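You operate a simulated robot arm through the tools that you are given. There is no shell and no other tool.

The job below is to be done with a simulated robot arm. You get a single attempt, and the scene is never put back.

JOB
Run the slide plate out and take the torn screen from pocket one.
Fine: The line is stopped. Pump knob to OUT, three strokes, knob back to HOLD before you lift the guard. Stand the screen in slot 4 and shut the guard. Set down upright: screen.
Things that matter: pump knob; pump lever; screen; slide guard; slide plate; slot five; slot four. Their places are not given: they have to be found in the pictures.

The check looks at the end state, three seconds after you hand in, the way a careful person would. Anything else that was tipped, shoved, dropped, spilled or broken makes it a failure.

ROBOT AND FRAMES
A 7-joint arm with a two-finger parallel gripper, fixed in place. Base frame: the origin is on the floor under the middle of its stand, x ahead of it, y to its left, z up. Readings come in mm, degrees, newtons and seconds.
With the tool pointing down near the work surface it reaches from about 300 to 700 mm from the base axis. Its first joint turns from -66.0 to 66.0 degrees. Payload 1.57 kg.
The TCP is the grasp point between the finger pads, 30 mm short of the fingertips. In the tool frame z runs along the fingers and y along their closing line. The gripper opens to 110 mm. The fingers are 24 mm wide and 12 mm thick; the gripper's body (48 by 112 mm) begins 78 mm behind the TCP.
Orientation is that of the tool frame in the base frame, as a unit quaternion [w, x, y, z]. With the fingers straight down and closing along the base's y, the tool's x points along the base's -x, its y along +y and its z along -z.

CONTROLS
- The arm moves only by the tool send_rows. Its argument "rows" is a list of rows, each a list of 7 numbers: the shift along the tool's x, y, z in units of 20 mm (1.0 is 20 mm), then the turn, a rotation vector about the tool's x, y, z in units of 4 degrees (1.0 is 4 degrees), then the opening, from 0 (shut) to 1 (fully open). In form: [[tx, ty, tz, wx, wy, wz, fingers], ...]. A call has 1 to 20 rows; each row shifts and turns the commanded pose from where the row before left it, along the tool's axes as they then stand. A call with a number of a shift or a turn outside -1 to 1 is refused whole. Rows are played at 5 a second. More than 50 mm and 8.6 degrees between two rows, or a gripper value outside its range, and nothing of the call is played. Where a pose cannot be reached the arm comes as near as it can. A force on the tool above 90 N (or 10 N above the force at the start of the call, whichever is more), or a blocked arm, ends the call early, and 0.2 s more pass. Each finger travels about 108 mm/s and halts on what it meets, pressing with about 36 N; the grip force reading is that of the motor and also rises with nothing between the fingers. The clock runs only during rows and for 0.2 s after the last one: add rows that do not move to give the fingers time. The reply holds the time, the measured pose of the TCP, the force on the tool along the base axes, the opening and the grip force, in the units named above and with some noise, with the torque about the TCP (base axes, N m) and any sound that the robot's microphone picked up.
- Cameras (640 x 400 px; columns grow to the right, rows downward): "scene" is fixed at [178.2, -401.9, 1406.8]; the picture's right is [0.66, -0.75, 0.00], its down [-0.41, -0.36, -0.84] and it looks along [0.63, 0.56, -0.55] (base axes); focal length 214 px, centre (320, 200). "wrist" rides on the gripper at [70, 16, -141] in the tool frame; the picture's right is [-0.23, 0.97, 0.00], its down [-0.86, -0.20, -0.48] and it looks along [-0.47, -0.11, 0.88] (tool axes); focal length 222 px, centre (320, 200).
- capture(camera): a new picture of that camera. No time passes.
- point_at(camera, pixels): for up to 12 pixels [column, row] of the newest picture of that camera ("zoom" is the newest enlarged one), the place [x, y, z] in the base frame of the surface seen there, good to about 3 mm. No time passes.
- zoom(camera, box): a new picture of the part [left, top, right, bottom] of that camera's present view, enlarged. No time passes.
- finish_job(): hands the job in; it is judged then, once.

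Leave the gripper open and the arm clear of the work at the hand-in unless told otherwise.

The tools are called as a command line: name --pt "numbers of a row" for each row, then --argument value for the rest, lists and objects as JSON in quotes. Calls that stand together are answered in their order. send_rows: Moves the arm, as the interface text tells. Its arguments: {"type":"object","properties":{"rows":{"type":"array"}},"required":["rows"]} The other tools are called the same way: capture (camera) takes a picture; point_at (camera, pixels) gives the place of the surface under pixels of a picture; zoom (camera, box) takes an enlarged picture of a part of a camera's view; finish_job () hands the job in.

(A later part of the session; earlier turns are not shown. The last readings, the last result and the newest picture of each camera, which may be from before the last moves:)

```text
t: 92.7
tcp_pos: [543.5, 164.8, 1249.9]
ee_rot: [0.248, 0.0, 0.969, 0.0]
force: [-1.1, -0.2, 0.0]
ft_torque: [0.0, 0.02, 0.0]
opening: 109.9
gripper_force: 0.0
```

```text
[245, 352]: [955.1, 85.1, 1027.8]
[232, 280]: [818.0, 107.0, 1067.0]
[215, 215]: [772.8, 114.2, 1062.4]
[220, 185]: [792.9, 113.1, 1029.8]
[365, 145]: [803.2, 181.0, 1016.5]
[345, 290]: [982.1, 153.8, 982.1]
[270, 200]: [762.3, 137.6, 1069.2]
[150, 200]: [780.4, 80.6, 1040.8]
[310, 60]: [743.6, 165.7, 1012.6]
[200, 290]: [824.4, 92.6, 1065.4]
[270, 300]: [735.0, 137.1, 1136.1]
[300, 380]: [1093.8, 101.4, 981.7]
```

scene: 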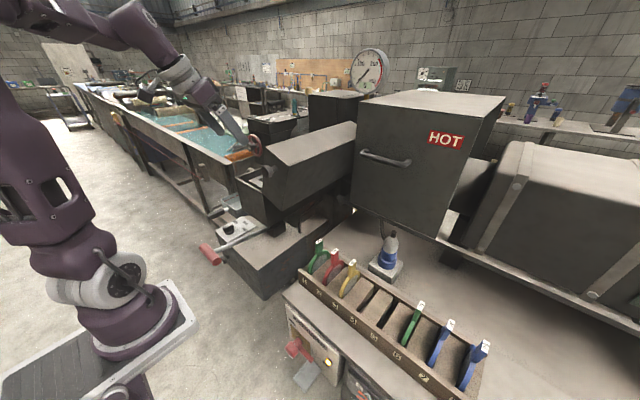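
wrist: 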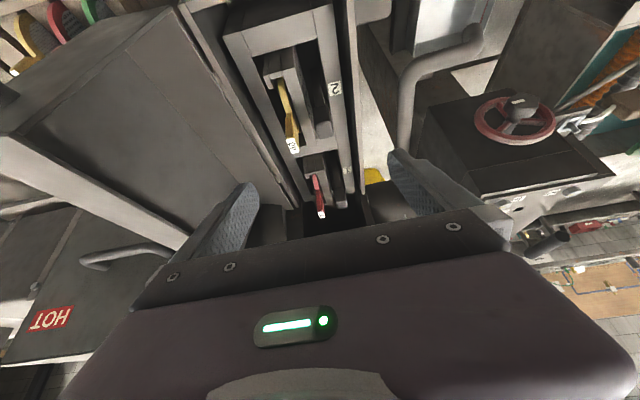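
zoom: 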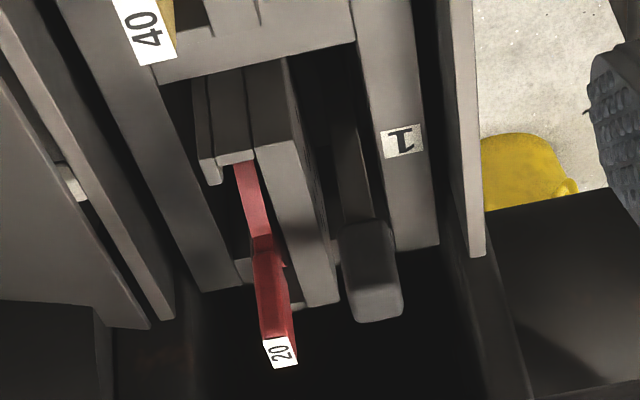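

point_at --camera "zoom" --pixels '[[282, 352], [270, 300], [258, 225], [247, 180], [403, 140], [375, 270], [280, 150], [325, 290], [205, 175], [240, 275], [300, 40], [410, 235]]'

zoom --camera "wrist" --box '[260, 40, 350, 160]'

```text
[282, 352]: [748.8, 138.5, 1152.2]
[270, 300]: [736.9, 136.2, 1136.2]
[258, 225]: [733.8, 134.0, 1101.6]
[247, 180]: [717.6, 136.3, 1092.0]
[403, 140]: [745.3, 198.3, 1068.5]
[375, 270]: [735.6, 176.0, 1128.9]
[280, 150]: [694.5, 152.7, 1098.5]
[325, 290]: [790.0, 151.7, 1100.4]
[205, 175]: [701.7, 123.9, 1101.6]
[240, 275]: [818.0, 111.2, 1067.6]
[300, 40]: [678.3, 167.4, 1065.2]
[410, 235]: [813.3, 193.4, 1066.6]
```

```text
3.33 times, centred on (305, 100) of wrist
```

zoom: 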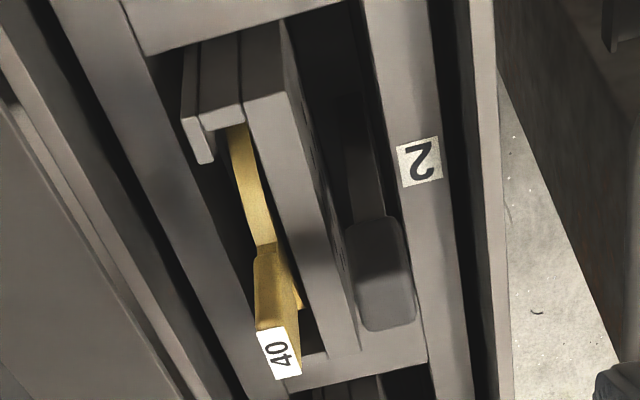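

Pocket one's red screen tab is at about (742,137), tag top z 1152, with 24 mm between it and a dark block on the +y side. Before taking it, I want exact geometry of the rack slots, so I'll retreat, untilt and go look at the rack from above.

send_rows --pt "0.87 0 -0.485 0 0 0 1" --pt "0.87 0 -0.485 0 0 0 1" --pt "0.87 0 -0.485 0 0 0 1" --pt "0.87 0 -0.485 0 0 0 1" --pt "0.87 0 -0.485 0 0 0 1" --pt "0.87 0 -0.485 0 0 0 1" --pt "0.87 0 -0.485 0 0 0 1" --pt "0 0 0 0 0.9 0 1" --pt "0 0 0 0 0.9 0 1" --pt "0 0 0 0 0.9 0 1" --pt "0 0 0 0 0.9 0 1" --pt "0 0 0 0 0.9 0 1" --pt "0 0 0 0 0.9 0 1" --pt "0 0 0 0 0.9 0 1" --pt "0 0 0 0 0.9 0 1"

send_rows --pt "0.5 -1 0 0 0 0 1" --pt "0.5 -1 0 0 0 0 1" --pt "0.5 -1 0 0 0 0 1" --pt "0 -1 0 0 0 0 1" --pt "0 -1 0 0 0 0 1" --pt "0 -1 0 0 0 0 1" --pt "0 -1 0 0 0 0 1" --pt "0 -1 0 0 0 0 1" --pt "0 -1 0 0 0 0 1" --pt "0 -1 0 0 0 0 1" --pt "0 -1 0 0 0 0 1" --pt "0 -1 0 0 0 0 1" --pt "0 -1 0 0 0 0 1" --pt "0 -1 0 0 0 0 1" --pt "0 -1 0 0 0 0 1" --pt "0 -1 0 0 0 0 1" --pt "0 -1 0 0 0 0 1" --pt "0 -1 0 0 0 0 1" --pt "0 -1 0 0 0 0 1" --pt "0 -1 0 0 0 0 1"

capture --camera "wrist"

```text
t: 95.8
tcp_pos: [404.2, 164.3, 1250.5]
ee_rot: [-0.002, -0.001, 1.0, 0.0]
force: [-0.6, -0.2, 0.4]
ft_torque: [-0.02, 0.02, -0.02]
opening: 110.0
gripper_force: 0.0
```

```text
t: 100.0
tcp_pos: [372.2, -235.2, 1253.9]
ee_rot: [-0.001, 0.0, 1.0, 0.0]
force: [-0.7, -0.2, 0.1]
ft_torque: [0.05, 0.03, 0.04]
opening: 110.0
gripper_force: 0.0
```

```text
taken
```

wrist: 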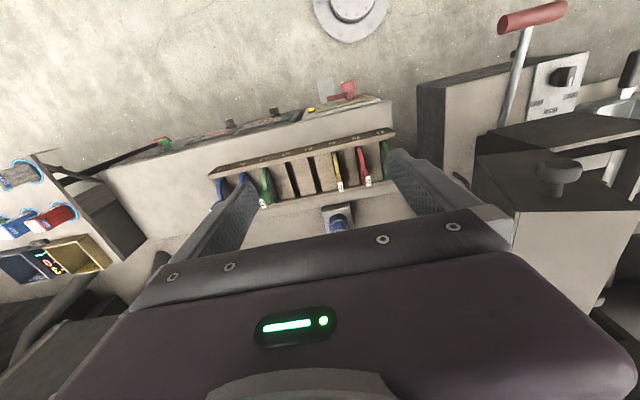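

I see all eight slots. I'll come closer: to about (450,-290,1130).

send_rows --pt "-0.65 -0.46 1 0 0 0 1" --pt "-0.65 -0.46 1 0 0 0 1" --pt "-0.65 -0.46 1 0 0 0 1" --pt "-0.65 -0.46 1 0 0 0 1" --pt "-0.65 -0.46 1 0 0 0 1" --pt "-0.65 -0.46 1 0 0 0 1"

capture --camera "wrist"

zoom --camera "wrist" --box '[230, 80, 410, 230]'

```text
t: 101.5
tcp_pos: [450.6, -289.1, 1134.7]
ee_rot: [-0.001, 0.001, 1.0, 0.0]
force: [0.3, 1.1, 0.3]
ft_torque: [0.01, 0.01, 0.05]
opening: 110.2
gripper_force: 0.0
```

```text
taken
```

wrist: 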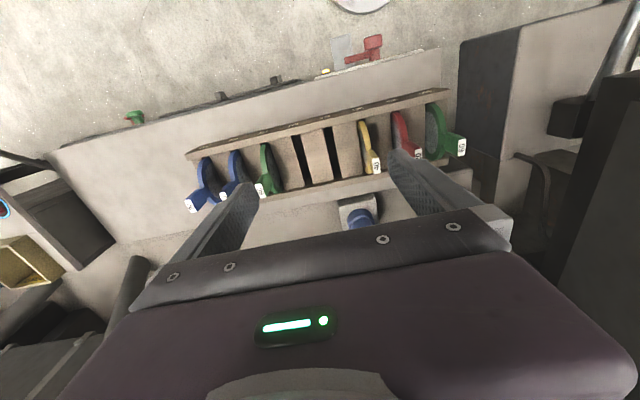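

```text
2.67 times, centred on (320, 155) of wrist
```

zoom: 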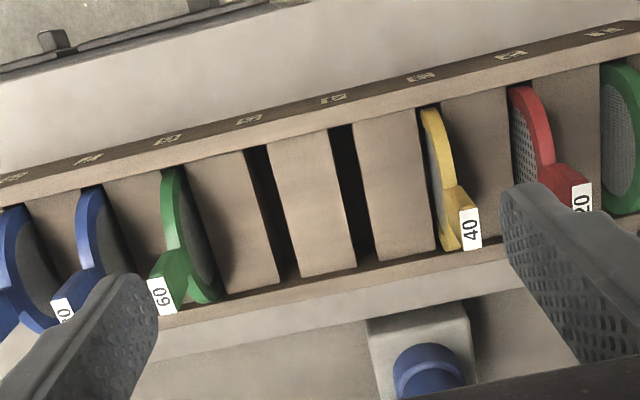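

Slot 4 is the dark gap at (350,195) in the zoom next to the yellow screen in slot 3; slot 5 is the gap at (268,205). I'll zoom in and measure the edges.

zoom --camera "wrist" --box '[285, 110, 385, 200]'

point_at --camera "zoom" --pixels '[[315, 110], [390, 110], [340, 210], [410, 210], [365, 290], [430, 290], [350, 60], [355, 150], [385, 250], [405, 315], [350, 25], [180, 200]]'

```text
4.44 times, centred on (335, 155) of wrist
```

zoom: 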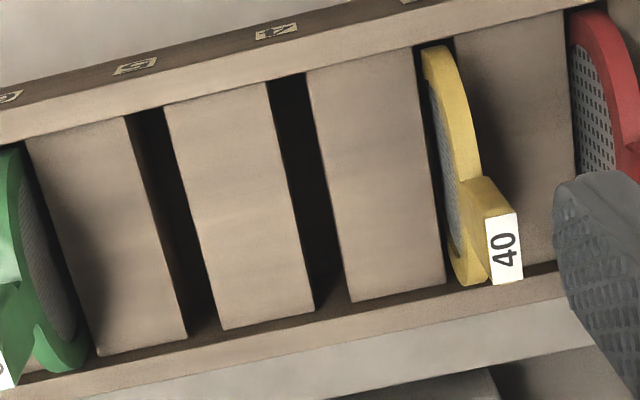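

```text
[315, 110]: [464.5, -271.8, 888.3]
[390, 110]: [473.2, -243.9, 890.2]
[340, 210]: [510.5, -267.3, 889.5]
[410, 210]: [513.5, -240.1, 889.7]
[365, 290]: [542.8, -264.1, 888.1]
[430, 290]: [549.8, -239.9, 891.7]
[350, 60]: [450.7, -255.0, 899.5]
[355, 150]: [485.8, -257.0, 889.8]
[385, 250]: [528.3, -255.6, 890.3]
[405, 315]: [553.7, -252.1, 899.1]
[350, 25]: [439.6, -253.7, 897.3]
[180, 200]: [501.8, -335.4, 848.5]
```

point_at --camera "zoom" --pixels '[[262, 95], [283, 190], [308, 300], [314, 85], [334, 190], [354, 292], [305, 150], [320, 230], [290, 85], [330, 305], [300, 40], [345, 330]]'

zoom --camera "wrist" --box '[350, 110, 390, 180]'

```text
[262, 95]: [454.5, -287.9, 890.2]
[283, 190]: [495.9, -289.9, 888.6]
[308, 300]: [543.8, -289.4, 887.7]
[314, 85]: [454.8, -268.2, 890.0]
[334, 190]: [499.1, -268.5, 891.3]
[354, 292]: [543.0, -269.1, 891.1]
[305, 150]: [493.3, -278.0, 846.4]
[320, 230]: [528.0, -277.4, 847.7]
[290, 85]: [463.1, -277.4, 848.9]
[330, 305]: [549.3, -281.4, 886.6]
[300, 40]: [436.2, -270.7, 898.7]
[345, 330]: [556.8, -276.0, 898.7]
```

```text
5.71 times, centred on (370, 145) of wrist
```

zoom: 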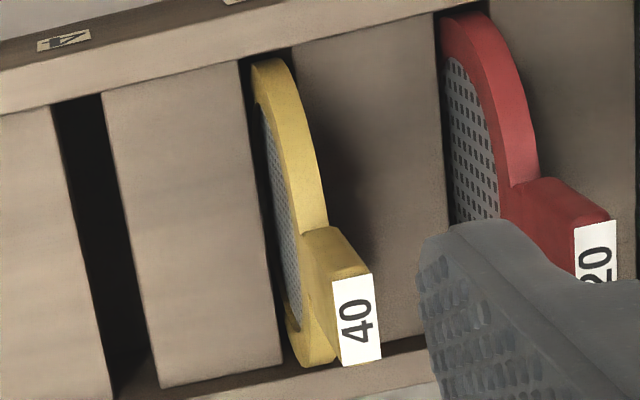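

Slot 4: centre y≈-279, gap from -289 to -268.5, x from 455 to 547, floor z≈848, side blocks' top z≈890. Now I'll measure the yellow screen in slot 3 as a model for the screen's shape.

point_at --camera "zoom" --pixels '[[355, 320], [325, 250], [340, 255], [300, 200], [270, 75], [255, 95], [315, 355], [285, 250], [265, 130], [350, 280], [365, 355], [345, 360]]'

zoom --camera "scene" --box '[300, 230, 440, 350]'

```text
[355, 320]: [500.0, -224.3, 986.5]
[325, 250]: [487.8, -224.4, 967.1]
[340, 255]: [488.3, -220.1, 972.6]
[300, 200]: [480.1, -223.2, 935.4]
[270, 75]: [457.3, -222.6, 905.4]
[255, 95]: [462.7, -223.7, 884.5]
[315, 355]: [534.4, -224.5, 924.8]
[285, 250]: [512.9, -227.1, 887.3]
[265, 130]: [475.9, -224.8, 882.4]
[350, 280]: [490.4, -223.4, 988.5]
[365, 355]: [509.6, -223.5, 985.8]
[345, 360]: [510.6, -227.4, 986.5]
```

```text
3.33 times, centred on (370, 290) of scene
```

zoom: 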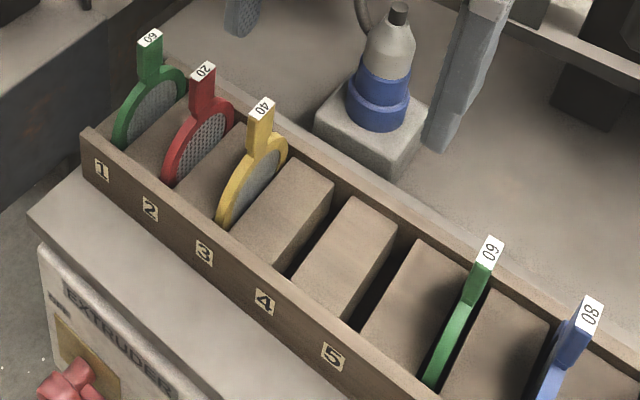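

Model screen: ring about 90 mm in diameter, tab 22 × 8 mm, tag top about 138 mm above the slot floor. So in pocket one the ring bottom is at z≈1013 and it needs about 95 mm of lift. I'll go back up and across to the opened guard, clear of the lid's knob.

send_rows --pt "0.5 0 -1 0 0 0 1" --pt "0.5 0 -1 0 0 0 1" --pt "0.5 0.3 -1 0 0 0 0.8" --pt "0.5 0.5 -1 0 0 0 0.6" --pt "0.5 1 -1 0 0 0 0.4" --pt "0.5 1 -1 0 0 0 0.4" --pt "0.5 1 -0.3 0 0 0 0.4" --pt "0 1 0 0 0 0 0.4" --pt "0 1 0 0 0 0 0.4" --pt "0 1 0 0 0 0 0.4" --pt "0 1 0 0 0 0 0.4" --pt "0 1 0 0 0 0 0.4" --pt "0 1 0 0 0 0 0.4" --pt "0 1 0 0 0 0 0.4" --pt "0 1 0 0 0 0 0.4" --pt "0 1 0 0 0 0 0.4" --pt "0 1 0 0 0 0 0.4" --pt "0 1 0 0 0 0 0.4" --pt "0 1 0 0 0 0 0.4" --pt "0 1 0 0 0 0 0.4"

send_rows --pt "0 1 0 0 0 0 0.4" --pt "0 1 0 0 0 0 0.4" --pt "0 1 0 0 0 0 0.4" --pt "0 1 0 0 0 0 0.4" --pt "0 0.45 0 0 0 0 0.4" --pt "0 0 0 0 -0.97 0 0.4" --pt "0 0 0 0 -0.97 0 0.4" --pt "0 0 0 0 -0.97 0 0.4" --pt "0 0 0 0 -0.97 0 0.4" --pt "0 0 0 0 -0.97 0 0.4" --pt "0 0 0 0 -0.97 0 0.4" --pt "0 0 0 0 -0.97 0 0.4" --pt "0 0 0 0 -0.97 0 0.4" --pt "0 0 0 0 -0.97 0 0.4"

```text
t: 105.7
tcp_pos: [379.7, 45.0, 1257.6]
ee_rot: [-0.001, 0.001, 1.0, 0.0]
force: [-0.2, 0.1, 0.1]
ft_torque: [0.01, -0.02, -0.01]
opening: 44.0
gripper_force: 0.1
```

```text
t: 108.7
tcp_pos: [380.2, 135.1, 1255.9]
ee_rot: [0.3, 0.0, 0.954, 0.0]
force: [-1.1, -0.2, 1.2]
ft_torque: [-0.01, -0.02, 0.03]
opening: 43.9
gripper_force: 0.0
```

Tilted 35° forward. Now moving forward 260 mm along +x at z 1256 over the box.

send_rows --pt "-0.82 0 0.572 0 0 0 0.4" --pt "-0.82 0 0.572 0 0 0 0.4" --pt "-0.82 0 0.572 0 0 0 0.4" --pt "-0.82 0 0.572 0 0 0 0.4" --pt "-0.82 0 0.572 0 0 0 0.4" --pt "-0.82 0 0.572 0 0 0 0.4" --pt "-0.82 0 0.572 0 0 0 0.4" --pt "-0.82 0 0.572 0 0 0 0.4" --pt "-0.82 0 0.572 0 0 0 0.4" --pt "-0.82 0 0.572 0 0 0 0.4" --pt "-0.82 0 0.572 0 0 0 0.4" --pt "-0.82 0 0.572 0 0 0 0.4" --pt "-0.82 0 0.572 0 0 0 0.4"

capture --camera "wrist"

zoom --camera "wrist" --box '[260, 80, 400, 235]'

capture --camera "scene"

```text
t: 111.5
tcp_pos: [640.0, 132.7, 1257.2]
ee_rot: [0.299, 0.001, 0.954, -0.001]
force: [0.0, 0.1, 0.6]
ft_torque: [-0.03, 0.01, 0.03]
opening: 44.0
gripper_force: 0.1
```

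```text
taken
```

wrist: 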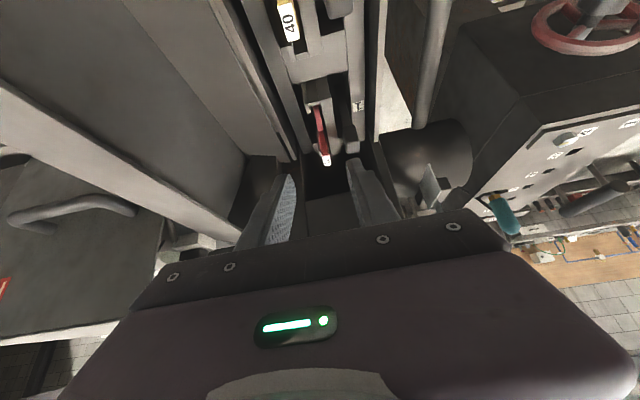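

```text
2.58 times, centred on (330, 158) of wrist
```

zoom: 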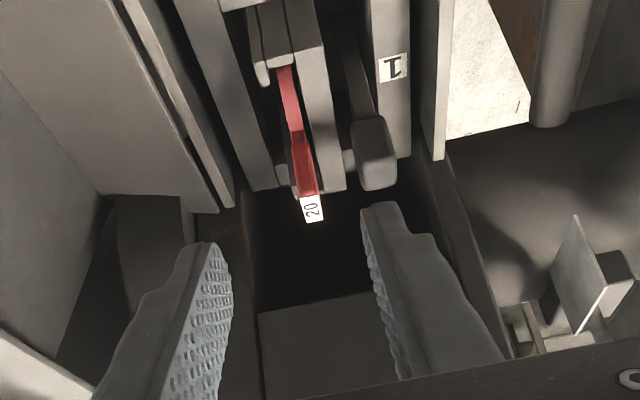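

```text
taken
```

scene: 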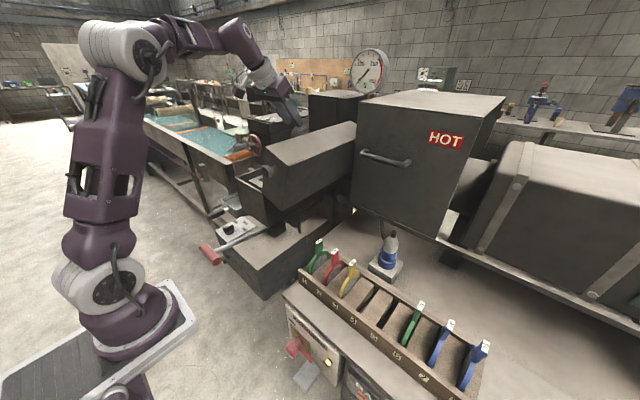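

Reachable so far. The red "20" tab is at (320,145). I'll zoom in and measure it.

zoom --camera "wrist" --box '[290, 90, 360, 175]'

point_at --camera "zoom" --pixels '[[325, 320], [300, 240], [312, 270], [290, 180], [265, 70], [260, 110], [330, 200], [430, 220], [415, 200], [300, 150], [375, 240], [230, 100]]'

```text
4.71 times, centred on (325, 132) of wrist
```

zoom: 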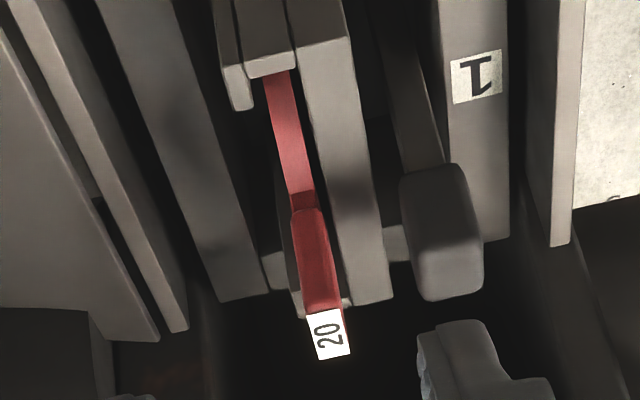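

```text
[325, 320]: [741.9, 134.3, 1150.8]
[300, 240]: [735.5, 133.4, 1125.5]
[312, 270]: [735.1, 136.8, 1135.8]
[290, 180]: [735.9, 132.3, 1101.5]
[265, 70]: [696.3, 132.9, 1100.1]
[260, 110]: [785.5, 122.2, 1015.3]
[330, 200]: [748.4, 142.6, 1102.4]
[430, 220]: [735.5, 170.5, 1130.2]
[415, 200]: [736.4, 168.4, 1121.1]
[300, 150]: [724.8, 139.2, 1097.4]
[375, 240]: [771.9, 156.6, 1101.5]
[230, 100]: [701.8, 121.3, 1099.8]
```

point_at --camera "zoom" --pixels '[[328, 334], [312, 320], [338, 314], [345, 350], [320, 355], [322, 250], [297, 220], [402, 200], [410, 260], [410, 185], [345, 130], [300, 60]]'

```text
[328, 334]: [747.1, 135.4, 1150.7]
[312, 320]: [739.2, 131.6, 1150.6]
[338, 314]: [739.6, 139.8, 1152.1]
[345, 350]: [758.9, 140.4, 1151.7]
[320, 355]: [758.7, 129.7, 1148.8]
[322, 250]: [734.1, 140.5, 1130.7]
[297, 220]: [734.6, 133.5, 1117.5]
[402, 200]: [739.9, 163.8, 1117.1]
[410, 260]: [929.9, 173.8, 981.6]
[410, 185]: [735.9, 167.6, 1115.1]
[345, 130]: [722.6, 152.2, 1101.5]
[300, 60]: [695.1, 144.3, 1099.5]
```

The tag spans x 737 to 760 and y 131 to 140.5, and the dark block starts at y 164. I'll set the fingers to about 20 mm and move to (741,136,1200), just above the tab.

send_rows --pt "-0.418 0.025 0.871 0 0 0 0.3" --pt "-0.418 0.025 0.871 0 0 0 0.2" --pt "-0.418 0.025 0.871 0 0 0 0.18" --pt "-0.418 0.025 0.871 0 0 0 0.18" --pt "-0.418 0.025 0.871 0 0 0 0.18" --pt "-0.418 0.025 0.871 0 0 0 0.18" --pt "0 0 0 0 0 0 0.18"

capture --camera "wrist"

zoom --camera "wrist" --box '[260, 80, 400, 235]'

capture --camera "scene"

```text
t: 113.0
tcp_pos: [741.4, 137.2, 1200.4]
ee_rot: [0.298, 0.0, 0.954, 0.0]
force: [0.1, -0.4, -0.3]
ft_torque: [0.03, -0.02, -0.01]
opening: 19.9
gripper_force: 0.1
```

```text
taken
```

wrist: 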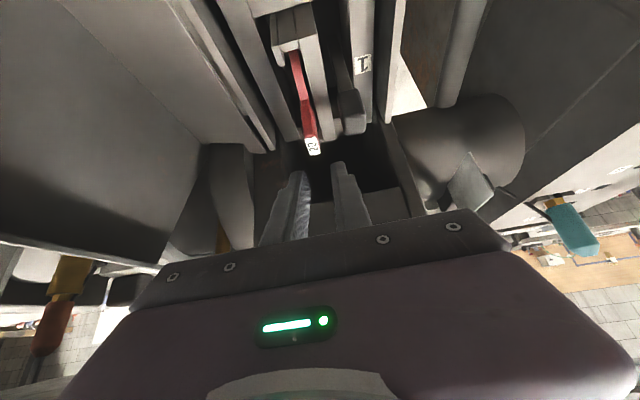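

```text
2.58 times, centred on (330, 158) of wrist
```

zoom: 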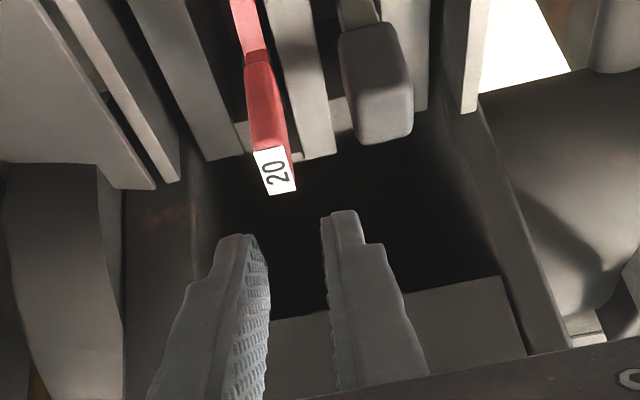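

```text
taken
```

scene: 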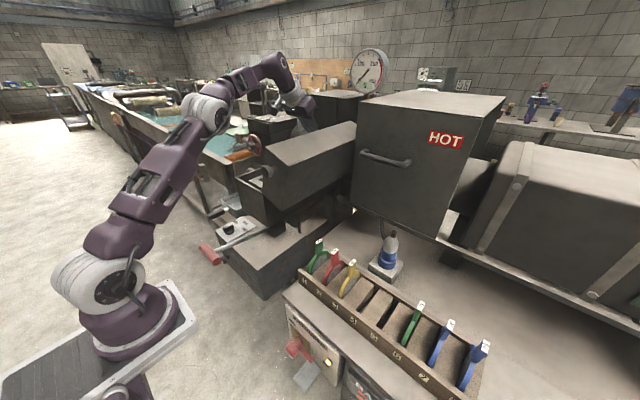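

The gripper reaches this spot. I'll re-measure the tag and both fingertips from here to check the sideways alignment.

point_at --camera "zoom" --pixels '[[275, 172], [260, 158], [285, 154], [295, 185], [270, 190], [345, 215], [240, 240], [345, 100], [250, 100], [275, 110]]'

zoom --camera "scene" --box '[260, 60, 370, 170]'

```text
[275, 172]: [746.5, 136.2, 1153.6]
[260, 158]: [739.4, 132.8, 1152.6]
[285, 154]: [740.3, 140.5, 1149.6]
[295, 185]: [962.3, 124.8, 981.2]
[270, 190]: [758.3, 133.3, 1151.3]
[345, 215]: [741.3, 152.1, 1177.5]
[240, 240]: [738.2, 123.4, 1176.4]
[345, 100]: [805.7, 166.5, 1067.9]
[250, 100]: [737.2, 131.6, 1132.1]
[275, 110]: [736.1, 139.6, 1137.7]
```

```text
3.64 times, centred on (315, 115) of scene
```

zoom: 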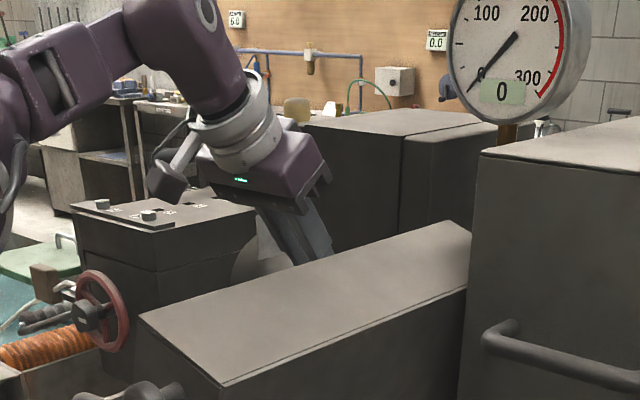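

The finger midpoint is at y≈137.5 and the tag centre at 136.4, good to 1 mm. I'll go straight down 61 mm (in tilted-tool terms) with the fingers open 20 mm, in two parts.

send_rows --pt "0.351 -0.045 0.503 0 0 0 0.18" --pt "0.351 0 0.503 0 0 0 0.18" --pt "0.351 0 0.503 0 0 0 0.18" --pt "0 0 0 0 0 0 0.18"

capture --camera "wrist"

zoom --camera "wrist" --box '[260, 80, 400, 235]'

```text
t: 114.0
tcp_pos: [741.6, 137.2, 1161.7]
ee_rot: [0.299, 0.0, 0.954, -0.001]
force: [0.2, 0.4, 0.4]
ft_torque: [0.0, -0.01, 0.02]
opening: 19.7
gripper_force: 0.1
```

```text
taken
```

wrist: 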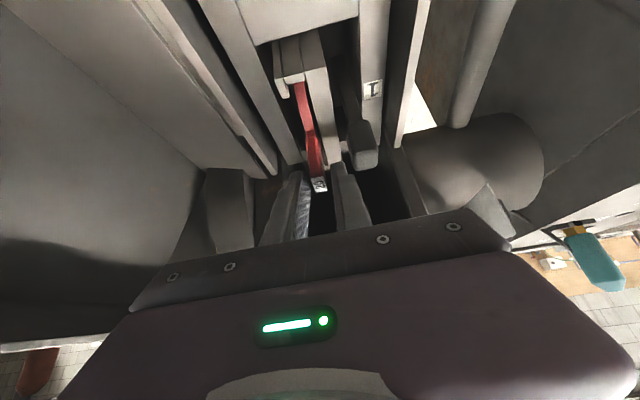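

```text
2.58 times, centred on (330, 158) of wrist
```

zoom: 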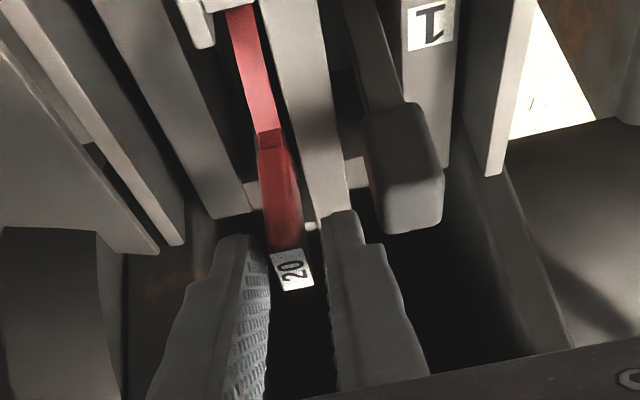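

The tag now sits between the two fingers with clearance on both sides and no contact force. Down another 22 mm.

send_rows --pt "0.32 0 0.455 0 0 0 0.18" --pt "0.32 0 0.455 0 0 0 0.18" --pt "0 0 0 0 0 0 0.18"

capture --camera "wrist"

zoom --camera "wrist" --box '[260, 80, 400, 235]'

```text
t: 114.8
tcp_pos: [740.8, 137.1, 1140.7]
ee_rot: [0.299, 0.0, 0.954, 0.001]
force: [-0.7, -0.1, 0.1]
ft_torque: [0.0, 0.02, -0.01]
opening: 19.7
gripper_force: 0.1
```

```text
taken
```

wrist: 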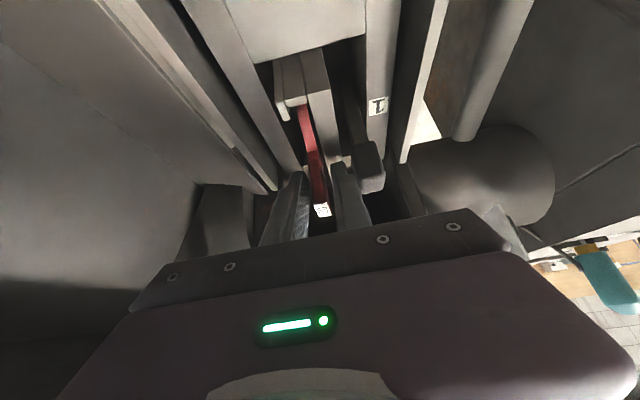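

```text
2.58 times, centred on (330, 158) of wrist
```

zoom: 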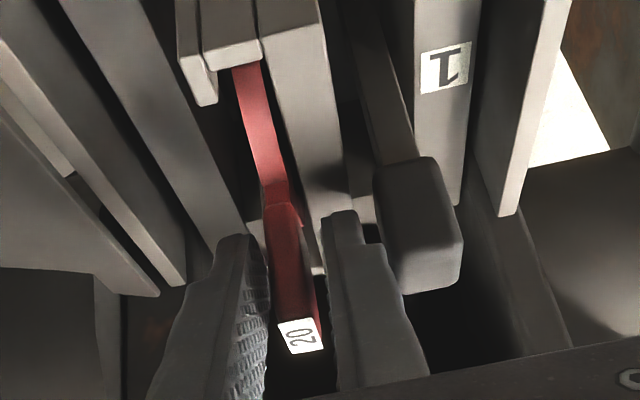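

The tab is between the pads at the right height. Closing the fingers.

send_rows --pt "0 0 0 0 0 0 0.12" --pt "0 0 0 0 0 0 0.06" --pt "0 0 0 0 0 0 0.02" --pt "0 0 0 0 0 0 0.02" --pt "0 0 0 0 0 0 0.02"

capture --camera "wrist"

zoom --camera "wrist" --box '[260, 80, 400, 235]'

```text
t: 116.0
tcp_pos: [741.1, 137.8, 1141.2]
ee_rot: [0.299, 0.0, 0.954, 0.0]
force: [-0.1, -0.5, -1.1]
ft_torque: [0.03, 0.01, 0.02]
opening: 9.7
gripper_force: 27.9
```

```text
taken
```

wrist: 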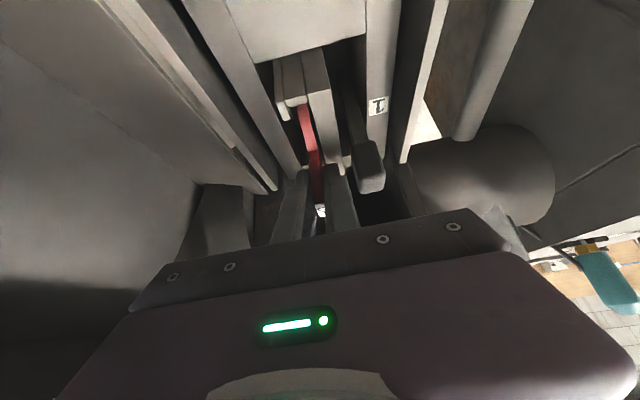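

```text
2.58 times, centred on (330, 158) of wrist
```

zoom: 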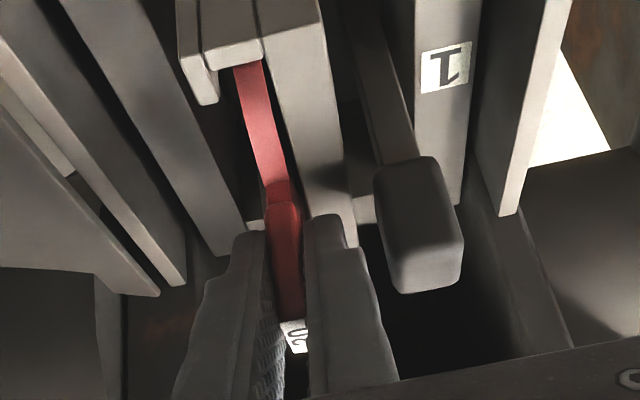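

Gripped (9.7 mm). To know how high I can lift at this reach, I'll get the arm's shoulder height from the scene picture.

capture --camera "scene"

point_at --camera "scene" --pixels '[[150, 330], [110, 295], [75, 290], [130, 225], [205, 115], [225, 85], [270, 68], [290, 95], [100, 260], [30, 370]]'

```text
taken
```

scene: 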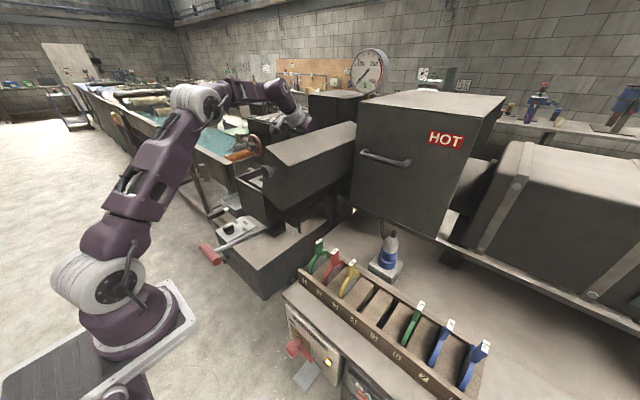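

```text
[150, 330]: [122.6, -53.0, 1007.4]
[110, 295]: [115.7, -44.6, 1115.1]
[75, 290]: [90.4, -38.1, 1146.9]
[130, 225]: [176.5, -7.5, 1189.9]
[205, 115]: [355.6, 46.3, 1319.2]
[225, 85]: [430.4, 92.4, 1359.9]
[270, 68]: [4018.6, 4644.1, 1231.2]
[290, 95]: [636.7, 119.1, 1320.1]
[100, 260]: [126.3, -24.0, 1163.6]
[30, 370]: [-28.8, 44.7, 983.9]
```

I'll lift straight up in small steps, first 15 mm, and watch the force for snags.

send_rows --pt "-0.143 0 -0.205 0 0 0 0.02" --pt "-0.143 0 -0.205 0 0 0 0.02" --pt "-0.143 0 -0.205 0 0 0 0.02" --pt "0 0 0 0 0 0 0.02"

capture --camera "wrist"

zoom --camera "wrist" --box '[260, 80, 400, 235]'

```text
t: 117.0
tcp_pos: [739.5, 136.4, 1155.7]
ee_rot: [0.299, 0.0, 0.954, -0.001]
force: [0.5, 0.8, -0.1]
ft_torque: [0.01, 0.04, -0.03]
opening: 9.7
gripper_force: 27.1
```

```text
taken
```

wrist: 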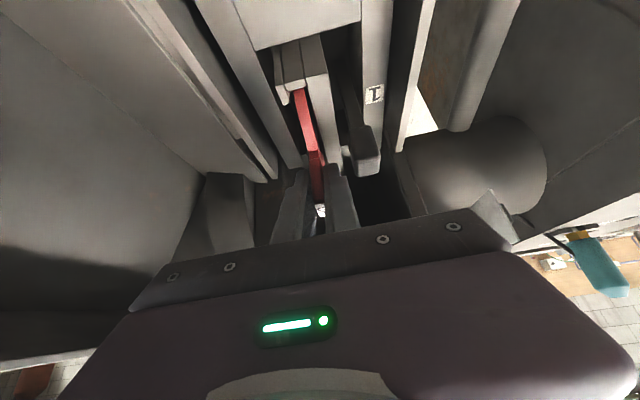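

```text
2.58 times, centred on (330, 158) of wrist
```

zoom: 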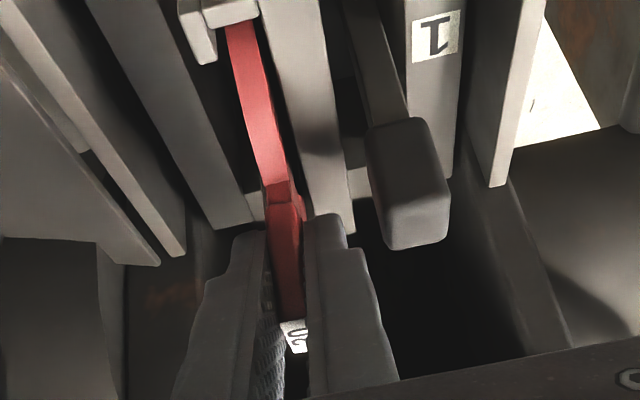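

The screen comes up freely. Lifting another 45 mm.

send_rows --pt "-0.24 0 -0.344 0 0 0 0.02" --pt "-0.24 0 -0.344 0 0 0 0.02" --pt "-0.24 0 -0.344 0 0 0 0.02" --pt "-0.24 0 -0.344 0 0 0 0.02" --pt "-0.24 0 -0.344 0 0 0 0.02" --pt "-0.24 0 -0.344 0 0 0 0.02" --pt "0 0 0 0 0 0 0.02"

send_rows --pt "-0.24 0 -0.344 0 0 0 0.02" --pt "-0.24 0 -0.344 0 0 0 0.02" --pt "0 0 0 0 0 0 0.02"

capture --camera "wrist"

zoom --camera "wrist" --box '[260, 80, 400, 235]'

```text
t: 118.7
tcp_pos: [739.7, 136.0, 1206.5]
ee_rot: [0.299, 0.0, 0.954, -0.001]
force: [0.3, 0.3, -0.5]
ft_torque: [0.02, -0.01, -0.02]
opening: 9.3
gripper_force: 27.9
```

```text
t: 119.5
tcp_pos: [741.3, 135.0, 1213.7]
ee_rot: [0.299, 0.001, 0.954, -0.001]
force: [-0.4, -0.5, -0.7]
ft_torque: [-0.02, 0.04, -0.02]
opening: 9.3
gripper_force: 27.8
out of reach, approached as far as the arm can: row 2
```

```text
taken
```

wrist: 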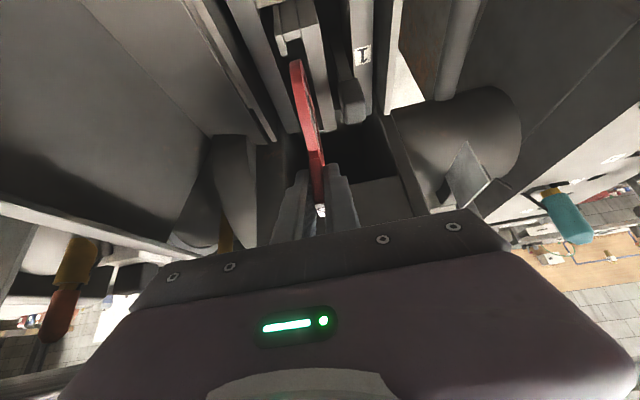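

```text
2.58 times, centred on (330, 158) of wrist
```

zoom: 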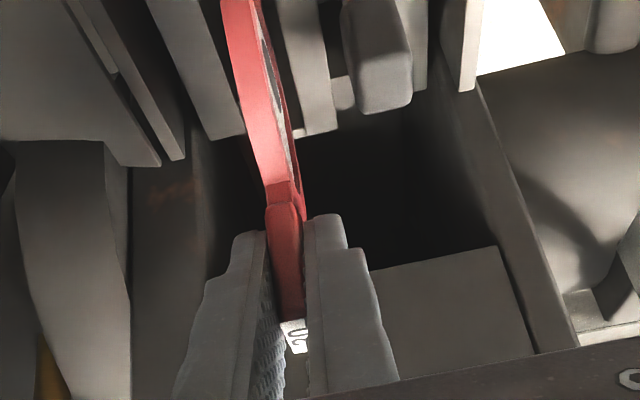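

At z 1214 this reach is the limit; the ring's bottom is at about 1086, still 16 mm below the hook tops (1101). The ring is round, so I'll tip the tool forward 10° more while drawing back 14 mm. That keeps the ring centred over its channel and gains lifting room.

send_rows --pt "0.1435 0 -0.1 0 -0.625 0 0.02" --pt "0.14 0 -0.105 0 -0.625 0 0.02" --pt "0.135 0 -0.11 0 -0.625 0 0.02" --pt "0.13 0 -0.115 0 -0.625 0 0.02" --pt "0 0 0 0 0 0 0.02"

capture --camera "wrist"

zoom --camera "wrist" --box '[260, 60, 400, 235]'

```text
t: 120.7
tcp_pos: [726.9, 134.6, 1213.6]
ee_rot: [0.381, 0.0, 0.924, -0.001]
force: [1.0, -0.3, -0.3]
ft_torque: [-0.01, 0.03, 0.03]
opening: 9.5
gripper_force: 27.6
out of reach, approached as far as the arm can: row 1
```

```text
taken
```

wrist: 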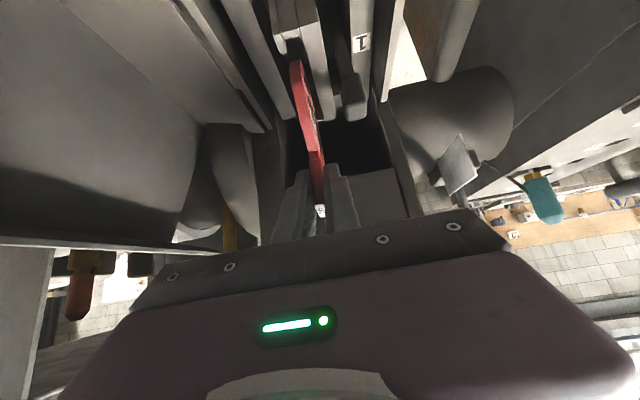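

```text
2.29 times, centred on (330, 148) of wrist
```

zoom: 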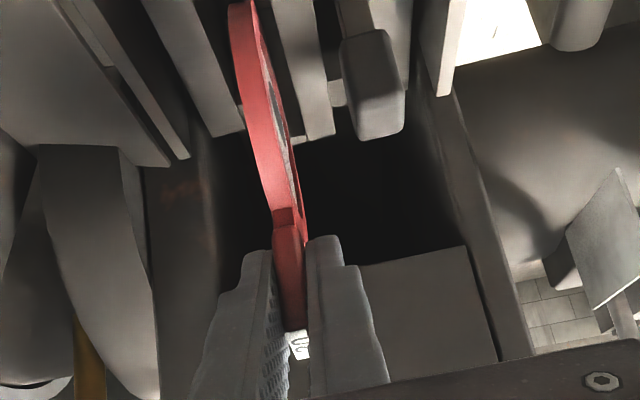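

Tilt is now 45°, with no contact force. Lifting another 20 mm, with 2 mm back toward +y.

send_rows --pt "-0.176 0.03 -0.177 0 0 0 0.02" --pt "-0.176 0.03 -0.177 0 0 0 0.02" --pt "-0.176 0.03 -0.177 0 0 0 0.02" --pt "-0.176 0 -0.177 0 0 0 0.02" --pt "0 0 0 0 0 0 0.02"

capture --camera "wrist"

zoom --camera "wrist" --box '[260, 60, 400, 235]'

```text
t: 121.8
tcp_pos: [727.2, 137.3, 1231.6]
ee_rot: [0.381, 0.001, 0.925, -0.001]
force: [0.4, 0.1, -1.1]
ft_torque: [0.0, 0.01, 0.02]
opening: 9.3
gripper_force: 28.2
```

```text
taken
```

wrist: 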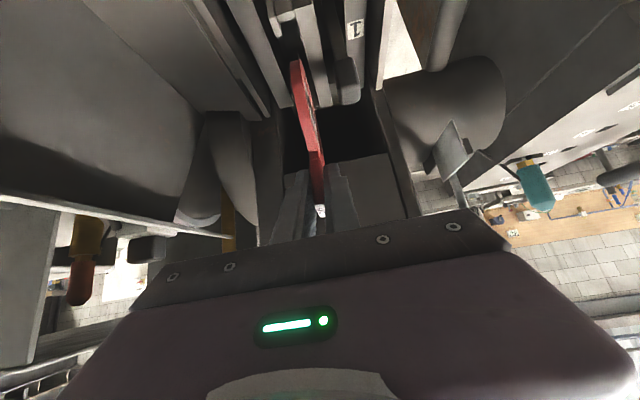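

```text
2.29 times, centred on (330, 148) of wrist
```

zoom: 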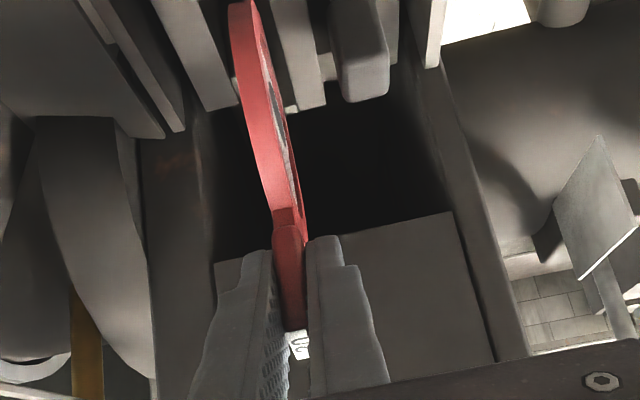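

The ring's bottom is now at about 1106. Another 16 mm up for clear margin.

send_rows --pt "-0.188 0 -0.19 0 0 0 0.02" --pt "-0.188 0 -0.19 0 0 0 0.02" --pt "-0.188 0 -0.19 0 0 0 0.02" --pt "0 0 0 0 0 0 0.02"

capture --camera "wrist"

zoom --camera "wrist" --box '[250, 40, 400, 235]'

point_at --camera "zoom" --pixels '[[255, 30], [262, 100], [275, 160], [290, 215], [305, 290]]'

```text
t: 122.8
tcp_pos: [726.4, 138.0, 1248.3]
ee_rot: [0.381, 0.0, 0.925, 0.0]
force: [0.2, -1.1, -0.8]
ft_torque: [0.0, 0.02, -0.01]
opening: 9.5
gripper_force: 28.2
```

```text
taken
```

wrist: 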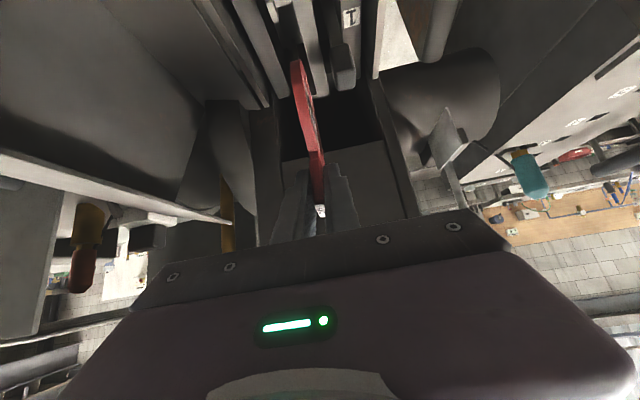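

```text
2.05 times, centred on (325, 138) of wrist
```

zoom: 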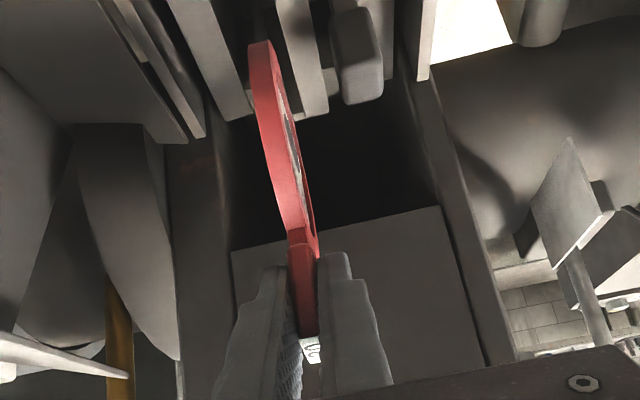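

```text
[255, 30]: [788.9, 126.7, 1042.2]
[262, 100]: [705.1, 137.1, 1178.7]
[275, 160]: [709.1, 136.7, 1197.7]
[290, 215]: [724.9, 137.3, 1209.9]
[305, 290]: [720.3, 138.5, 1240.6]
```

The ring's front edge is at (705,137,1178), so its bottom is at about 1123 and it's clear of the pocket. I'll retreat toward -x while rising, to pass above the yellow tab (top 1153).

send_rows --pt "0.292 0 -0.777 0 0 0 0.02" --pt "0.292 0 -0.777 0 0 0 0.02" --pt "0.292 0 -0.777 0 0 0 0.02" --pt "0.292 0 -0.777 0 0 0 0.02"

capture --camera "wrist"

```text
t: 123.8
tcp_pos: [668.0, 137.9, 1277.5]
ee_rot: [0.381, 0.0, 0.924, -0.001]
force: [0.6, 0.5, -0.5]
ft_torque: [-0.03, 0.01, -0.02]
opening: 9.5
gripper_force: 27.9
```

```text
taken
```

wrist: 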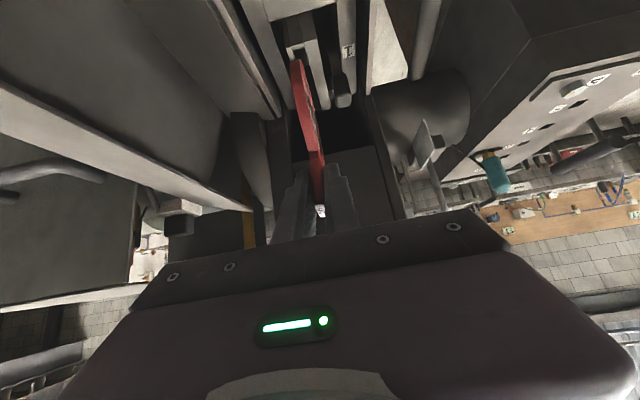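

Reach is fine here: z 1277, ring bottom about 1152. Three more rising steps, then straight back.

send_rows --pt "0.292 0 -0.777 0 0 0 0.02" --pt "0.292 0 -0.777 0 0 0 0.02" --pt "0.292 0 -0.777 0 0 0 0.02" --pt "0 0 0 0 0 0 0.02"

capture --camera "wrist"

zoom --camera "wrist" --box '[250, 30, 400, 235]'

```text
t: 124.8
tcp_pos: [622.2, 139.4, 1298.4]
ee_rot: [0.381, 0.0, 0.925, -0.001]
force: [-0.1, 0.2, -1.5]
ft_torque: [0.02, 0.0, 0.03]
opening: 9.6
gripper_force: 28.2
```

```text
taken
```

wrist: 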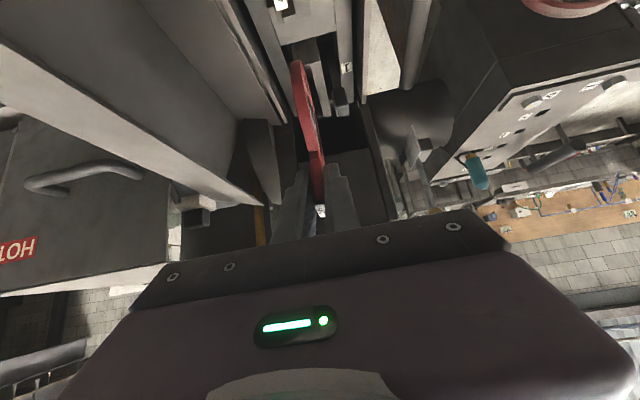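

```text
1.95 times, centred on (325, 132) of wrist
```

zoom: 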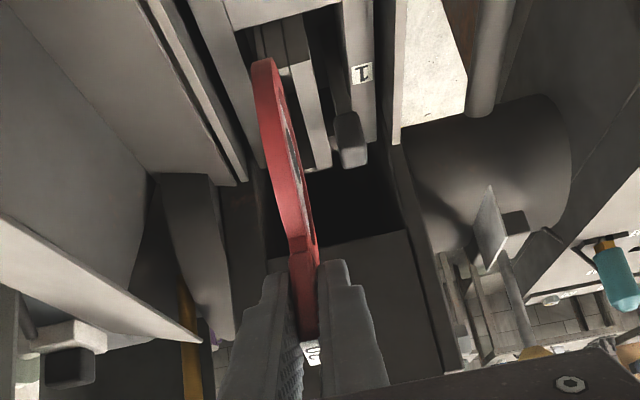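

The ring bottom is at about 1173, 20 mm above the yellow tag. Straight back along -x by 220 mm.

send_rows --pt "0.709 0 -0.705 0 0 0 0.02" --pt "0.709 0 -0.705 0 0 0 0.02" --pt "0.709 0 -0.705 0 0 0 0.02" --pt "0.709 0 -0.705 0 0 0 0.02" --pt "0.709 0 -0.705 0 0 0 0.02" --pt "0.709 0 -0.705 0 0 0 0.02" --pt "0.709 0 -0.705 0 0 0 0.02" --pt "0.709 0 -0.705 0 0 0 0.02" --pt "0.709 0 -0.705 0 0 0 0.02" --pt "0.709 0 -0.705 0 0 0 0.02" --pt "0.709 0 -0.705 0 0 0 0.02"

capture --camera "scene"

zoom --camera "scene" --box '[190, 60, 340, 200]'

capture --camera "wrist"

```text
t: 127.2
tcp_pos: [399.3, 138.4, 1297.8]
ee_rot: [0.381, 0.0, 0.925, 0.0]
force: [-0.3, -0.3, -1.0]
ft_torque: [-0.02, 0.0, -0.01]
opening: 9.5
gripper_force: 27.4
```

```text
taken
```

scene: 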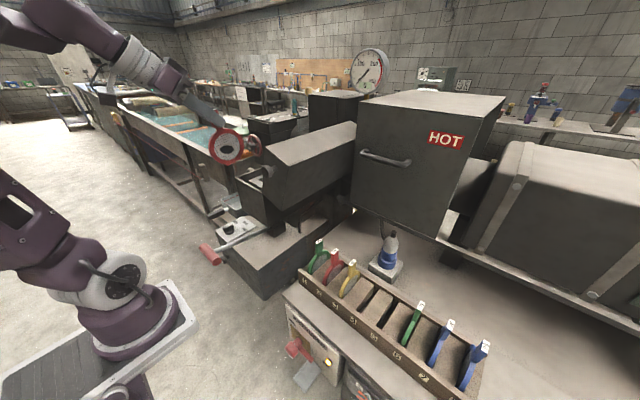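

```text
2.86 times, centred on (265, 130) of scene
```

zoom: 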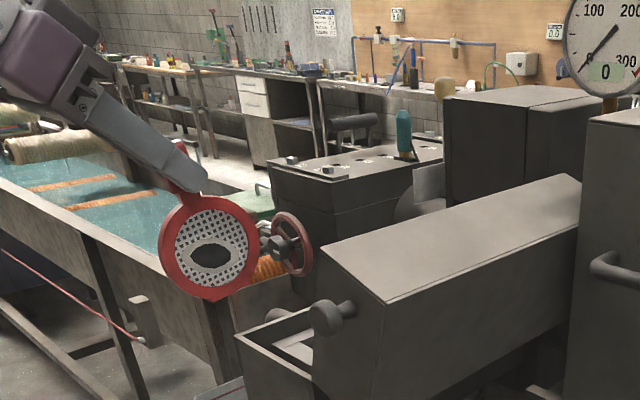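

```text
taken
```

wrist: 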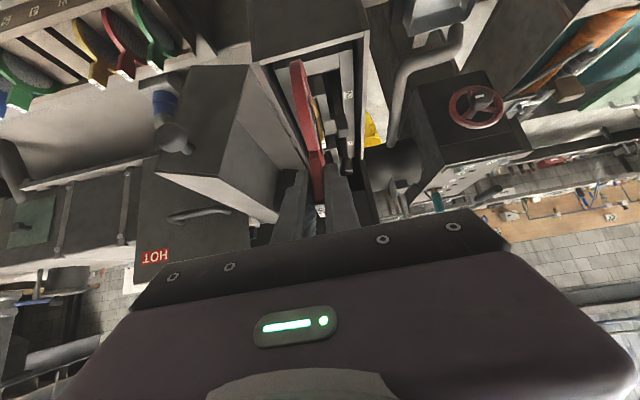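

The scene view shows the mesh has a big hole, so it is the torn screen. The ring would catch the open lid if I went sideways here, so I'll draw back 70 mm and lower 30 mm while turning the tilt back from 45° to 35° to make the screen upright.

send_rows --pt "0.729 0 -0.22 0 0.5 0 0.02" --pt "0.729 0 -0.22 0 0.5 0 0.02" --pt "0.729 0 -0.22 0 0.5 0 0.02" --pt "0.729 0 -0.22 0 0.5 0 0.02" --pt "0.729 0 -0.22 0 0.48 0 0.02"

capture --camera "scene"

zoom --camera "scene" --box '[150, 60, 320, 220]'

```text
t: 128.4
tcp_pos: [333.5, 138.8, 1268.5]
ee_rot: [0.3, 0.0, 0.954, 0.0]
force: [-0.1, -0.2, -1.0]
ft_torque: [-0.01, -0.02, 0.01]
opening: 9.4
gripper_force: 27.5
```

```text
taken
```

scene: 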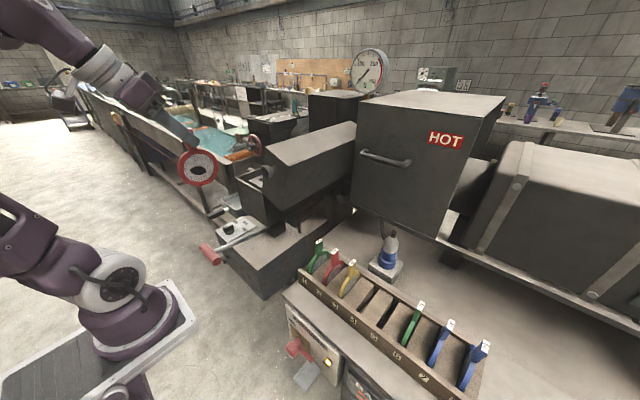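

```text
2.50 times, centred on (235, 140) of scene
```

zoom: 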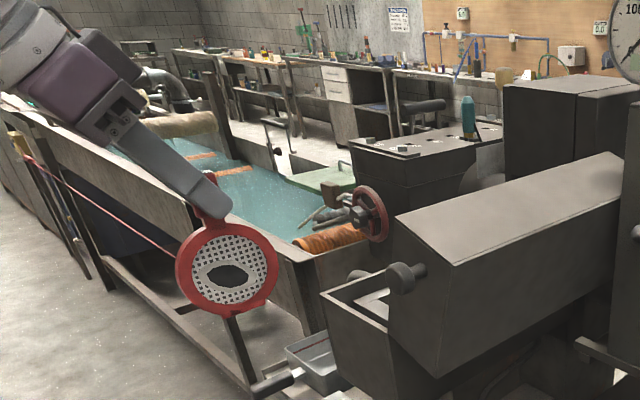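

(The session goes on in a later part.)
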